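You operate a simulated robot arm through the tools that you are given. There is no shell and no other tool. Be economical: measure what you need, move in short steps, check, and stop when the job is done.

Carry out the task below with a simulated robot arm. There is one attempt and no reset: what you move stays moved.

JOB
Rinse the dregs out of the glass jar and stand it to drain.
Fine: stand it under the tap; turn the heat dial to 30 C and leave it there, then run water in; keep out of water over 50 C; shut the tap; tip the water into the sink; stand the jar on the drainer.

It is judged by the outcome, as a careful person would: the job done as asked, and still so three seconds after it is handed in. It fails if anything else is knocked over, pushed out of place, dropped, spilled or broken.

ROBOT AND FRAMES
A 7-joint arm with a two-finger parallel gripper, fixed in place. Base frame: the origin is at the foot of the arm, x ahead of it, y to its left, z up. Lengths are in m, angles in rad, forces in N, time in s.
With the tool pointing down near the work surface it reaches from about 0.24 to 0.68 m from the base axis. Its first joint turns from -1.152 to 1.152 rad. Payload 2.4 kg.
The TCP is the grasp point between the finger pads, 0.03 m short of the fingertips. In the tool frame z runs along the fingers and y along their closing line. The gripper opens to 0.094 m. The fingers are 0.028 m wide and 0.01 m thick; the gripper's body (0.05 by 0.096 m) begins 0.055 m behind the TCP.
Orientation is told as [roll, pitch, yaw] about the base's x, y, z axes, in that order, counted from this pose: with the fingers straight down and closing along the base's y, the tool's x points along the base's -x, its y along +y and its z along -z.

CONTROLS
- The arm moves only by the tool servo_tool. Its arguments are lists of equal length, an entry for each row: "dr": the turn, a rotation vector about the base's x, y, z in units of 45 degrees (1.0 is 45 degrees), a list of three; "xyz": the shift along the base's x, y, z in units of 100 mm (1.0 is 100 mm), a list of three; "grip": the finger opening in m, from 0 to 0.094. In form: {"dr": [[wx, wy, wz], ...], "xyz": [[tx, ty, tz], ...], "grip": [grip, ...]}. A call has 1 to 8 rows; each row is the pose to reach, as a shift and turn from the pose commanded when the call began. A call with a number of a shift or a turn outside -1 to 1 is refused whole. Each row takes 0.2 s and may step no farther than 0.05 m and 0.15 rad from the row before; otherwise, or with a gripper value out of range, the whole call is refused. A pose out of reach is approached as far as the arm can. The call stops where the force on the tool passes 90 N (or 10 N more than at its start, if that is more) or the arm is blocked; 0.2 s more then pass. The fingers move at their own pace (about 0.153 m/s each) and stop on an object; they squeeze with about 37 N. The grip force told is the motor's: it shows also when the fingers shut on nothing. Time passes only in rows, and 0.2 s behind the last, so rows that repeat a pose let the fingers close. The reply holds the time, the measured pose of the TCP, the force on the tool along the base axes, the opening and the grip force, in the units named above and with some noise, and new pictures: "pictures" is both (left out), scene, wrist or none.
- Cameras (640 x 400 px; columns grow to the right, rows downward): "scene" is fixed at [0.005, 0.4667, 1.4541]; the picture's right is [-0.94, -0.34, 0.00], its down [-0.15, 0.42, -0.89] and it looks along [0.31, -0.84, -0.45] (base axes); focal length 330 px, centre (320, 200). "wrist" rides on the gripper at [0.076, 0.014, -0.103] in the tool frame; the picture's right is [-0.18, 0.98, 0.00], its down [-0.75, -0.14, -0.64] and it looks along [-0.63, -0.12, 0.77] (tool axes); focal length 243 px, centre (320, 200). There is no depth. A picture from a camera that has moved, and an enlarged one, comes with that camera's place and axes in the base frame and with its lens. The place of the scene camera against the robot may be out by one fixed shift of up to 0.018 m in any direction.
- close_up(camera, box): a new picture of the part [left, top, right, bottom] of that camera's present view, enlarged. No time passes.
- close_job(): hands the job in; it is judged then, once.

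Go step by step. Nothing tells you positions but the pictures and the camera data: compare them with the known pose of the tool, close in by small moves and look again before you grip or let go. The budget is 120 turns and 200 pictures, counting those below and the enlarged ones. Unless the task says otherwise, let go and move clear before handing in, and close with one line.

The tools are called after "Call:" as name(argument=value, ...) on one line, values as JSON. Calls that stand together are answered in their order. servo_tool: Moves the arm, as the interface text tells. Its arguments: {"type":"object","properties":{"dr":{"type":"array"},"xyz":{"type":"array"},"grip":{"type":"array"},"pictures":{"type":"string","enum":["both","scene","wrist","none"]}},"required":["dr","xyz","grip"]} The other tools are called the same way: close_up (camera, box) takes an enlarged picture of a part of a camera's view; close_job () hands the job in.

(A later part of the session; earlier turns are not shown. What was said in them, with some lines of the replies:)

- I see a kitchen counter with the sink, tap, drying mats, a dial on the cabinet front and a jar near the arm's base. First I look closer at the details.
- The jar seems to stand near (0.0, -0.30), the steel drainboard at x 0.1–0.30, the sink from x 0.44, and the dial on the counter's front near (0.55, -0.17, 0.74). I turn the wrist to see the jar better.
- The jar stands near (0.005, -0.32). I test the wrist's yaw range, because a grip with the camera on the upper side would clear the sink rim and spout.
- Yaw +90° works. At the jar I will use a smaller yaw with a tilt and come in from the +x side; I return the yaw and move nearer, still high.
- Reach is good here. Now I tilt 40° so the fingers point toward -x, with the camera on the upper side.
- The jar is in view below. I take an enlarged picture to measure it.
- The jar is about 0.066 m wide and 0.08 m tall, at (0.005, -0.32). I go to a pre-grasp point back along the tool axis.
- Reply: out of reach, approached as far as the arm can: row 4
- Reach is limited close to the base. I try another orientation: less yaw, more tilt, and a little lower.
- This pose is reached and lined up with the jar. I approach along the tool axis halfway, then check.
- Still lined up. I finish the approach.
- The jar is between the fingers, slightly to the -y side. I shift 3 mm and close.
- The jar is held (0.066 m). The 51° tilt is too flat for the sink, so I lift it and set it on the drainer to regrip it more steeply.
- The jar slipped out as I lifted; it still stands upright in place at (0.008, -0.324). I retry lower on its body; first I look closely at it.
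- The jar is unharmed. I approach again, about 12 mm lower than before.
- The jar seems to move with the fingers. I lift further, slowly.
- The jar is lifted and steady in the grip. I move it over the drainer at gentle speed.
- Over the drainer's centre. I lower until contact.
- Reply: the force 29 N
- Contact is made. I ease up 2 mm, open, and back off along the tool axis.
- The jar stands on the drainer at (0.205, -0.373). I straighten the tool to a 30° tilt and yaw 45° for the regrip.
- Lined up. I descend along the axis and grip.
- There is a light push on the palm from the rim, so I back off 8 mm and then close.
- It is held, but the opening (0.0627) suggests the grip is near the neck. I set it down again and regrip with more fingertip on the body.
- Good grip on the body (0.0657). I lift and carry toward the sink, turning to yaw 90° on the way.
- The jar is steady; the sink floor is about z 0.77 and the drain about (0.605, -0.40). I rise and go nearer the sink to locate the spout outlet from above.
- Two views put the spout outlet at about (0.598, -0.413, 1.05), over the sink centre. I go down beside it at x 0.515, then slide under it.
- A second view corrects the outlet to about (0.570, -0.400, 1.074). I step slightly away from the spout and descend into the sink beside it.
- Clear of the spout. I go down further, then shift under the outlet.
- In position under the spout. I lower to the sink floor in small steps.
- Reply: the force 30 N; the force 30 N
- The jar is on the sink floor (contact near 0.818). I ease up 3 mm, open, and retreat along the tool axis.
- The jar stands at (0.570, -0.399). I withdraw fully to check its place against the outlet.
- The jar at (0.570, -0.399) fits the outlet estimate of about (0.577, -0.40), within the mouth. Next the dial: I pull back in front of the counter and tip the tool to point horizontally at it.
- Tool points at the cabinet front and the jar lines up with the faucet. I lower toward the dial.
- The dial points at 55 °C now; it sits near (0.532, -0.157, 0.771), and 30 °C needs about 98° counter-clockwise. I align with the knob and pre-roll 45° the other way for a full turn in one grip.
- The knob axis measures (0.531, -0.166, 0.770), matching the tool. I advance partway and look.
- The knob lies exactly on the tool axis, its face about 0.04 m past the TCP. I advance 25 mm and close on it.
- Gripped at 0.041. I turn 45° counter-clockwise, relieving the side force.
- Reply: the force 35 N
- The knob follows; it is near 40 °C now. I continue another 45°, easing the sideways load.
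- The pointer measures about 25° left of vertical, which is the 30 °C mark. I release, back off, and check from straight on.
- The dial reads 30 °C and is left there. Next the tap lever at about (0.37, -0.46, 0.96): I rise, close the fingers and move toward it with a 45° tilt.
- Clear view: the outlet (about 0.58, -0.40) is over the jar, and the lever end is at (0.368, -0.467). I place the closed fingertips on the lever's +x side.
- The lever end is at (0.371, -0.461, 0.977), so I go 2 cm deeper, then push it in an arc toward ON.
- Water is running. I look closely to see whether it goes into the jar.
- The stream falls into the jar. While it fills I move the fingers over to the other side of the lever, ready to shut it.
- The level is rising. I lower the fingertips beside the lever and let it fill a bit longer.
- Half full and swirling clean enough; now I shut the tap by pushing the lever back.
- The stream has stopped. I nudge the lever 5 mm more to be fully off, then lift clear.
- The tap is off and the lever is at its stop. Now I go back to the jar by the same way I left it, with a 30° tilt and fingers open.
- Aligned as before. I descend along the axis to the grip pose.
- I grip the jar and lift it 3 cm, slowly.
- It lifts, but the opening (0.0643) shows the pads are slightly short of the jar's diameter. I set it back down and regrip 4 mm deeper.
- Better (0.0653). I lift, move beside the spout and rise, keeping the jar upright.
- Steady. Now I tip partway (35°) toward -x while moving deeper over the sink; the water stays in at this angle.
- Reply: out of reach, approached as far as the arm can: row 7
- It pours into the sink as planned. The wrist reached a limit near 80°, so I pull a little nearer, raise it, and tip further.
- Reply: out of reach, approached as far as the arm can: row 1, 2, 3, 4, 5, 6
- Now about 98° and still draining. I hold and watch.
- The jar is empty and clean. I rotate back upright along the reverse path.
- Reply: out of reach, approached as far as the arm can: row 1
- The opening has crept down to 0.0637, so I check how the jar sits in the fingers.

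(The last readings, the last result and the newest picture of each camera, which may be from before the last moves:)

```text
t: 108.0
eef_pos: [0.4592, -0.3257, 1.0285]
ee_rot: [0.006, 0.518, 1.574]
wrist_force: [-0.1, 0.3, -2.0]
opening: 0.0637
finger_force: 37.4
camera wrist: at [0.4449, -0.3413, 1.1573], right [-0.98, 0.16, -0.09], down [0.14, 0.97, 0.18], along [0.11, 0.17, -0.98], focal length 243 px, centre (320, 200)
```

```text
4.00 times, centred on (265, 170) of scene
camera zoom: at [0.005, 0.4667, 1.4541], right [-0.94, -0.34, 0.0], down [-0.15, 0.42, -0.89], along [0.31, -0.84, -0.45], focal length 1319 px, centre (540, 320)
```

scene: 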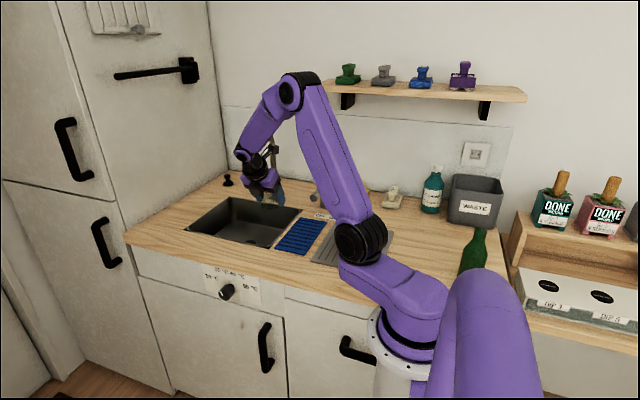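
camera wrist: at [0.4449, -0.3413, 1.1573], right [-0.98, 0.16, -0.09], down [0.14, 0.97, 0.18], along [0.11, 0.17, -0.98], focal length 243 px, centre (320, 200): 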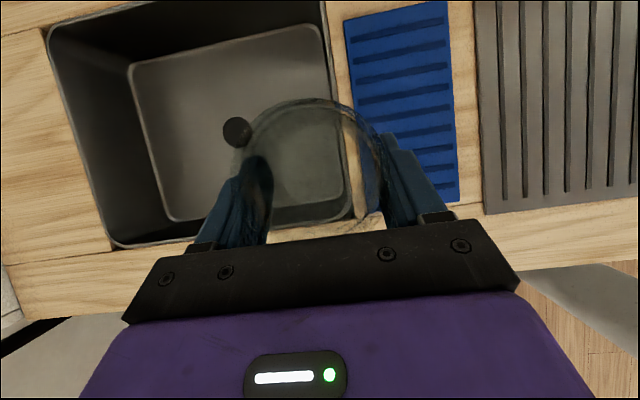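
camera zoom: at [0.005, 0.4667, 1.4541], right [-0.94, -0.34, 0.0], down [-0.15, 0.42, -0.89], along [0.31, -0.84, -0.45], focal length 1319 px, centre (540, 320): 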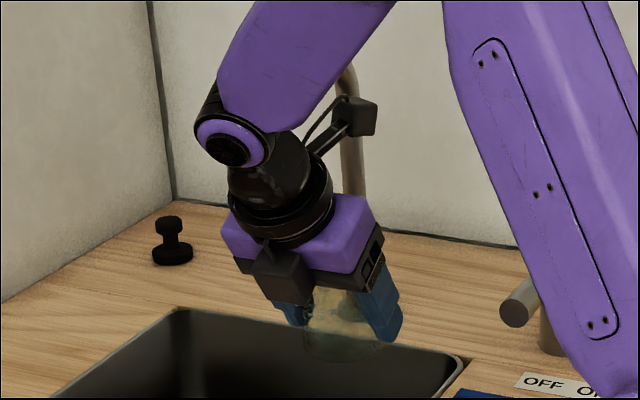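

The jar is still held, only slightly tilted. I carry it gently to the drainer, turning back to yaw 45°.

Call:
servo_tool(dr=[[0, 0, 0], [0, 0, 0], [0, 0, -0.12], [0, 0, -0.24], [0, 0, -0.36], [0, 0, -0.5], [0, 0, -0.62], [0, 0, -0.75]], xyz=[[-0.12, 0, 0], [-0.25, 0, 0], [-0.38, 0, 0], [-0.5, 0, 0], [-0.62, 0, 0], [-0.75, 0, 0], [-0.88, 0, 0], [-1.0, 0, 0]], grip=[0.0, 0.0, 0.0, 0.0, 0.0, 0.0, 0.0, 0.0], pictures="none")

Call:
servo_tool(dr=[[0, 0, -0.1], [0, 0, -0.2], [0, 0, -0.25], [0, 0, -0.25], [0, 0, -0.25], [0, 0, -0.25], [0, 0, -0.25], [0, 0, -0.25]], xyz=[[-0.12, 0, 0], [-0.25, -0.05, 0], [-0.38, -0.1, 0], [-0.5, -0.15, 0], [-0.62, -0.2, 0], [-0.75, -0.25, 0], [-0.88, -0.32, 0], [-1.0, -0.38, 0]], grip=[0.0, 0.0, 0.0, 0.0, 0.0, 0.0, 0.0, 0.0])

```text
t: 109.8
eef_pos: [0.3595, -0.3257, 1.0267]
ee_rot: [0.003, 0.518, 0.98]
wrist_force: [1.4, -0.2, -2.2]
opening: 0.0636
finger_force: 37.0
```

```text
t: 111.6
eef_pos: [0.2611, -0.3636, 1.0299]
ee_rot: [0.005, 0.519, 0.788]
wrist_force: [-0.2, 0.1, -0.9]
opening: 0.0635
finger_force: 36.9
camera wrist: at [0.2392, -0.3652, 1.1576], right [-0.58, 0.81, -0.09], down [0.79, 0.59, 0.18], along [0.2, 0.04, -0.98], focal length 243 px, centre (320, 200)
```

scene: 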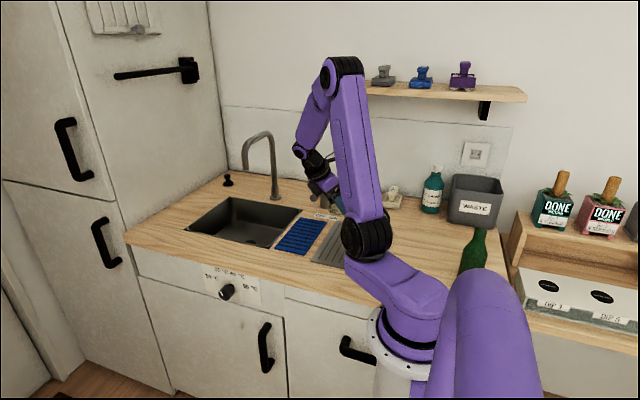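
wrist: 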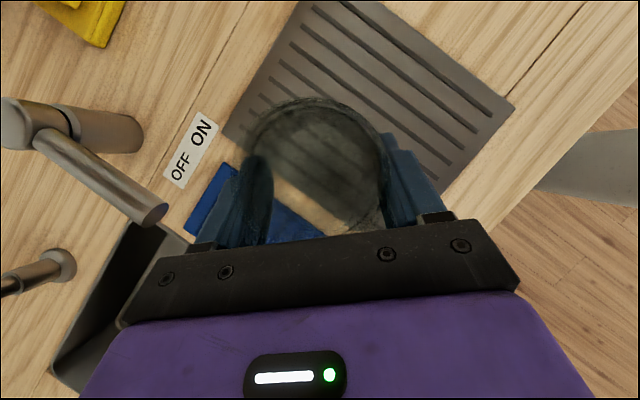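

Next I move the last 5 cm over the drainer's centre and start lowering.

Call:
servo_tool(dr=[[0, 0, 0], [0, 0, 0], [0, 0, 0], [0, 0, 0], [0, 0, 0], [0, 0, 0], [0, 0, 0], [0, 0, 0]], xyz=[[-0.12, 0, 0], [-0.25, 0, 0], [-0.38, 0, 0], [-0.5, 0, 0], [-0.55, 0, -0.15], [-0.55, 0, -0.35], [-0.55, 0, -0.55], [-0.55, 0, -0.75]], grip=[0.0, 0.0, 0.0, 0.0, 0.0, 0.0, 0.0, 0.0])

Call:
close_up(camera="wrist", box=[210, 80, 430, 250])

```text
t: 113.4
eef_pos: [0.2033, -0.3647, 0.9552]
ee_rot: [0.003, 0.522, 0.789]
wrist_force: [-0.3, 0.0, -1.8]
opening: 0.0633
finger_force: 36.7
camera wrist: at [0.1832, -0.3656, 1.0826], right [-0.58, 0.81, -0.09], down [0.79, 0.59, 0.18], along [0.2, 0.04, -0.98], focal length 243 px, centre (320, 200)
```

scene: 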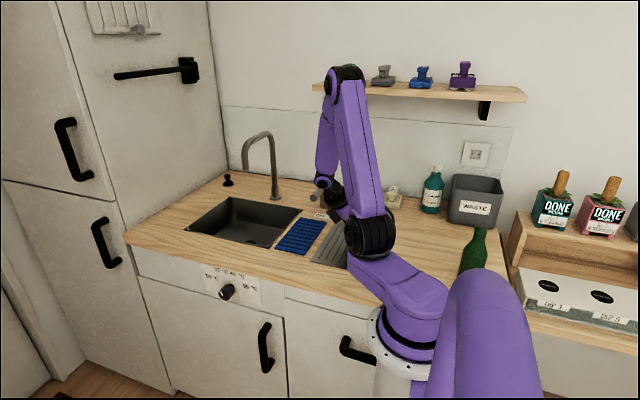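
wrist: 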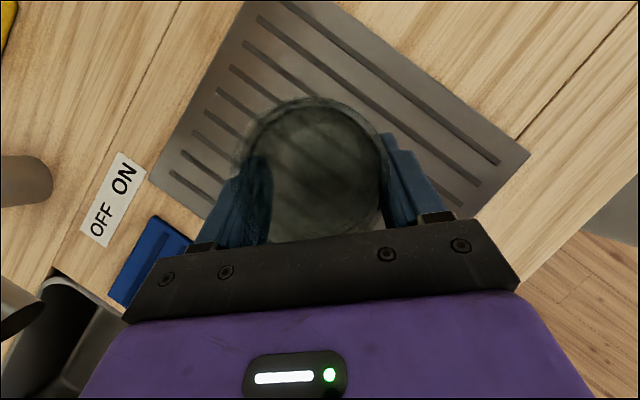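

```text
2.35 times, centred on (320, 165) of wrist
camera zoom: at [0.1832, -0.3656, 1.0826], right [-0.58, 0.81, -0.09], down [0.79, 0.59, 0.18], along [0.2, 0.04, -0.98], focal length 571 px, centre (320, 282)
```

zoom: 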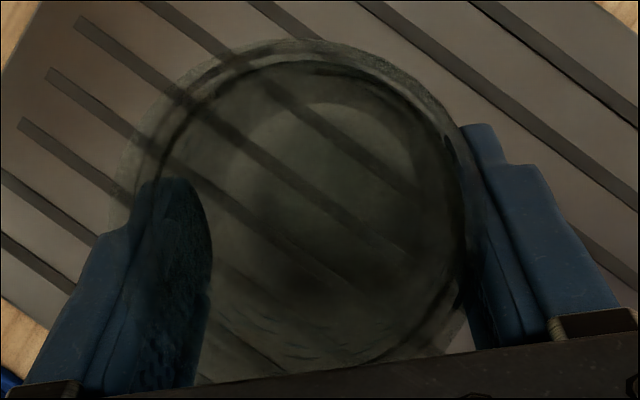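

Call:
servo_tool(dr=[[0, 0, 0], [0, 0, 0], [0, 0, 0]], xyz=[[0, 0, -0.1], [0, 0, -0.17], [0, 0, -0.22]], grip=[0.0, 0.0, 0.0], pictures="none")

Call:
servo_tool(dr=[[0, 0, 0], [0, 0, 0]], xyz=[[0, 0, -0.015], [0, 0, -0.03]], grip=[0.0, 0.0], pictures="none")

Call:
servo_tool(dr=[[0, 0, 0], [0, 0, 0]], xyz=[[0, 0, -0.015], [0, 0, -0.03]], grip=[0.0, 0.0], pictures="wrist")

```text
t: 114.2
eef_pos: [0.205, -0.3645, 0.9326]
ee_rot: [0.003, 0.519, 0.786]
wrist_force: [0.0, -0.8, -2.1]
opening: 0.0632
finger_force: 36.8
```

```text
t: 114.8
eef_pos: [0.2046, -0.3634, 0.9286]
ee_rot: [0.003, 0.52, 0.788]
wrist_force: [-0.1, -0.3, -1.7]
opening: 0.0635
finger_force: 36.8
```

```text
t: 115.4
eef_pos: [0.2038, -0.3632, 0.9265]
ee_rot: [0.004, 0.523, 0.786]
wrist_force: [0.4, 4.7, 16.0]
opening: 0.0632
finger_force: 36.9
camera wrist: at [0.1839, -0.3652, 1.055], right [-0.58, 0.81, -0.09], down [0.79, 0.59, 0.18], along [0.2, 0.04, -0.98], focal length 243 px, centre (320, 200)
```

wrist: 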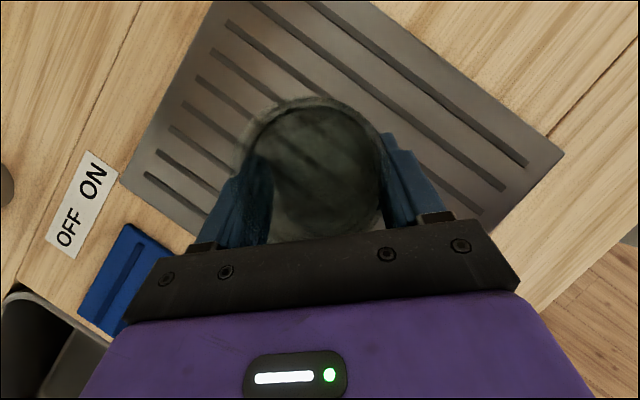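

Contact. I press 1.5 mm more to level it, then open and check before backing off.

Call:
servo_tool(dr=[[0, 0, 0], [0, 0, 0], [0, 0, 0], [0, 0, 0], [0, 0, 0]], xyz=[[0, 0, -0.015], [0, 0, -0.01], [0, 0, 0.0], [0, 0, 0.0], [0, 0, 0.0]], grip=[0.0, 0.066, 0.075, 0.09, 0.09], pictures="wrist")

```text
t: 116.6
eef_pos: [0.2046, -0.3626, 0.9279]
ee_rot: [0.004, 0.521, 0.786]
wrist_force: [0.1, 0.6, 0.7]
opening: 0.0899
finger_force: 0.3
camera wrist: at [0.184, -0.3652, 1.0545], right [-0.58, 0.81, -0.09], down [0.79, 0.59, 0.18], along [0.2, 0.04, -0.98], focal length 243 px, centre (320, 200)
```

wrist: 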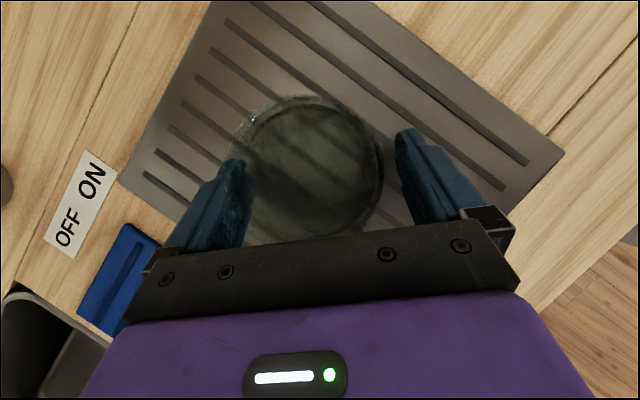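

It stands on the drainer. I centre the fingers around it and back out along the axis.

Call:
servo_tool(dr=[[0, 0, 0], [0, 0, 0], [0, 0, 0], [0, 0, 0], [0, 0, 0], [0, 0, 0], [0, 0, 0], [0, 0, 0]], xyz=[[0.02, -0.025, 0], [0.02, -0.025, 0], [0.055, 0.01, 0.087], [0.09, 0.045, 0.173], [0.16, 0.115, 0.346], [0.23, 0.185, 0.52], [0.32, 0.27, 0.74], [0.4, 0.35, 0.94]], grip=[0.094, 0.094, 0.094, 0.094, 0.094, 0.094, 0.094, 0.094])

```text
t: 118.4
eef_pos: [0.2449, -0.3268, 1.0207]
ee_rot: [0.006, 0.519, 0.789]
wrist_force: [0.0, -0.2, -0.6]
opening: 0.094
finger_force: 0.0
camera wrist: at [0.2238, -0.3284, 1.1493], right [-0.58, 0.81, -0.09], down [0.79, 0.59, 0.18], along [0.2, 0.04, -0.98], focal length 243 px, centre (320, 200)
```

scene: 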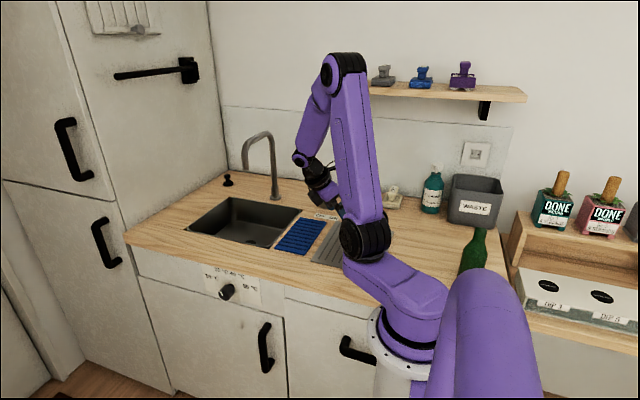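
wrist: 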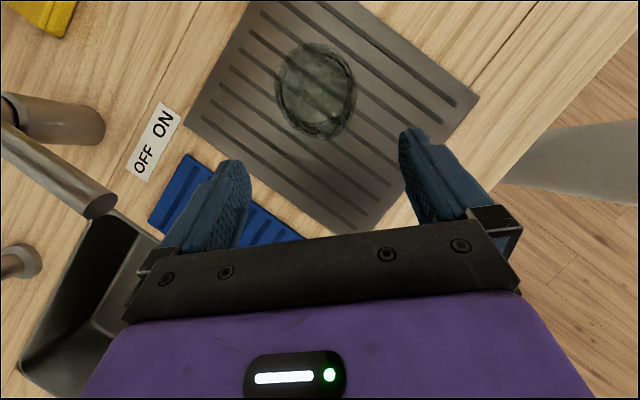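

The jar is upright on the drainer, empty. I move the arm away and take a last look at everything.

Call:
servo_tool(dr=[[0, 0, 0], [0, 0, 0], [0, 0, 0], [0, 0, 0], [0, 0, 0]], xyz=[[0, 0.1, 0.3], [0.1, 0.3, 0.6], [0.3, 0.5, 0.9], [0.5, 0.8, 1.0], [0.8, 1.0, 1.0]], grip=[0.094, 0.094, 0.094, 0.094, 0.094])

Call:
close_up(camera="scene", box=[190, 130, 420, 310])

Call:
close_up(camera="scene", box=[190, 255, 275, 310])

```text
t: 119.6
eef_pos: [0.3248, -0.2252, 1.1204]
ee_rot: [0.004, 0.519, 0.787]
wrist_force: [0.4, 0.0, 0.3]
opening: 0.0938
finger_force: 0.1
camera wrist: at [0.3041, -0.2269, 1.2483], right [-0.58, 0.81, -0.09], down [0.79, 0.59, 0.18], along [0.2, 0.04, -0.98], focal length 243 px, centre (320, 200)
```

scene: 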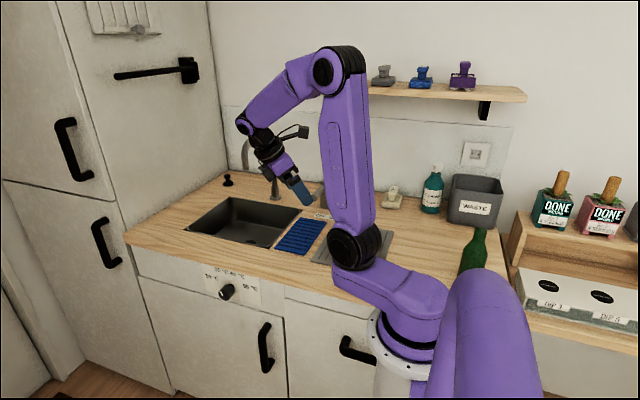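
wrist: 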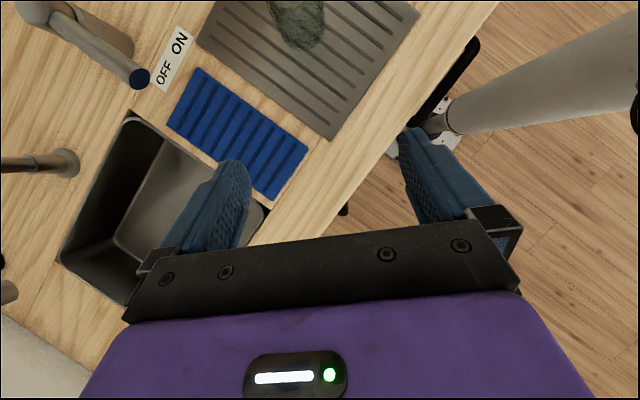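

```text
2.22 times, centred on (305, 220) of scene
camera zoom: at [0.005, 0.4667, 1.4541], right [-0.94, -0.34, 0.0], down [-0.15, 0.42, -0.89], along [0.31, -0.84, -0.45], focal length 733 px, centre (353, 156)
```

zoom: 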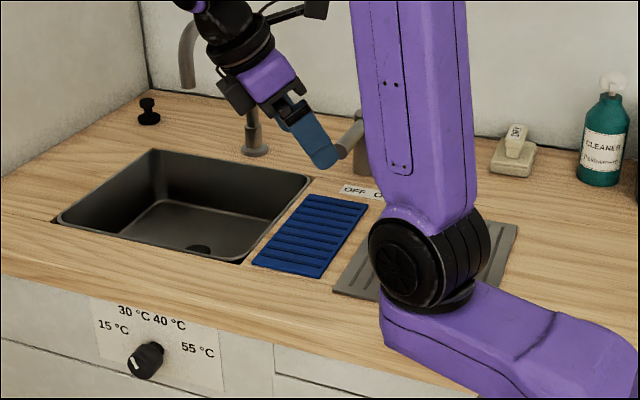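

```text
7.27 times, centred on (232, 282) of scene
camera zoom: at [0.005, 0.4667, 1.4541], right [-0.94, -0.34, 0.0], down [-0.15, 0.42, -0.89], along [0.31, -0.84, -0.45], focal length 2398 px, centre (956, -400)
```

zoom: 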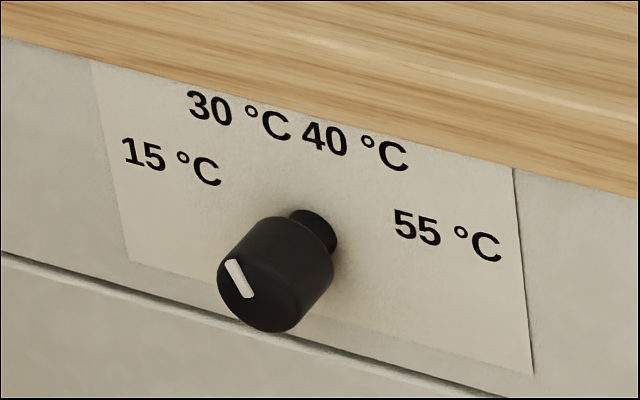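

The jar stands empty on the drainer, the tap is off, the dial is at 30 °C, and nothing else looks disturbed in the last views. I hand in.

Call:
close_job()

```text
The job is handed in.
```

The jar is rinsed, emptied into the sink and standing upright on the steel drainer, with the tap shut and the dial left at 30 °C.
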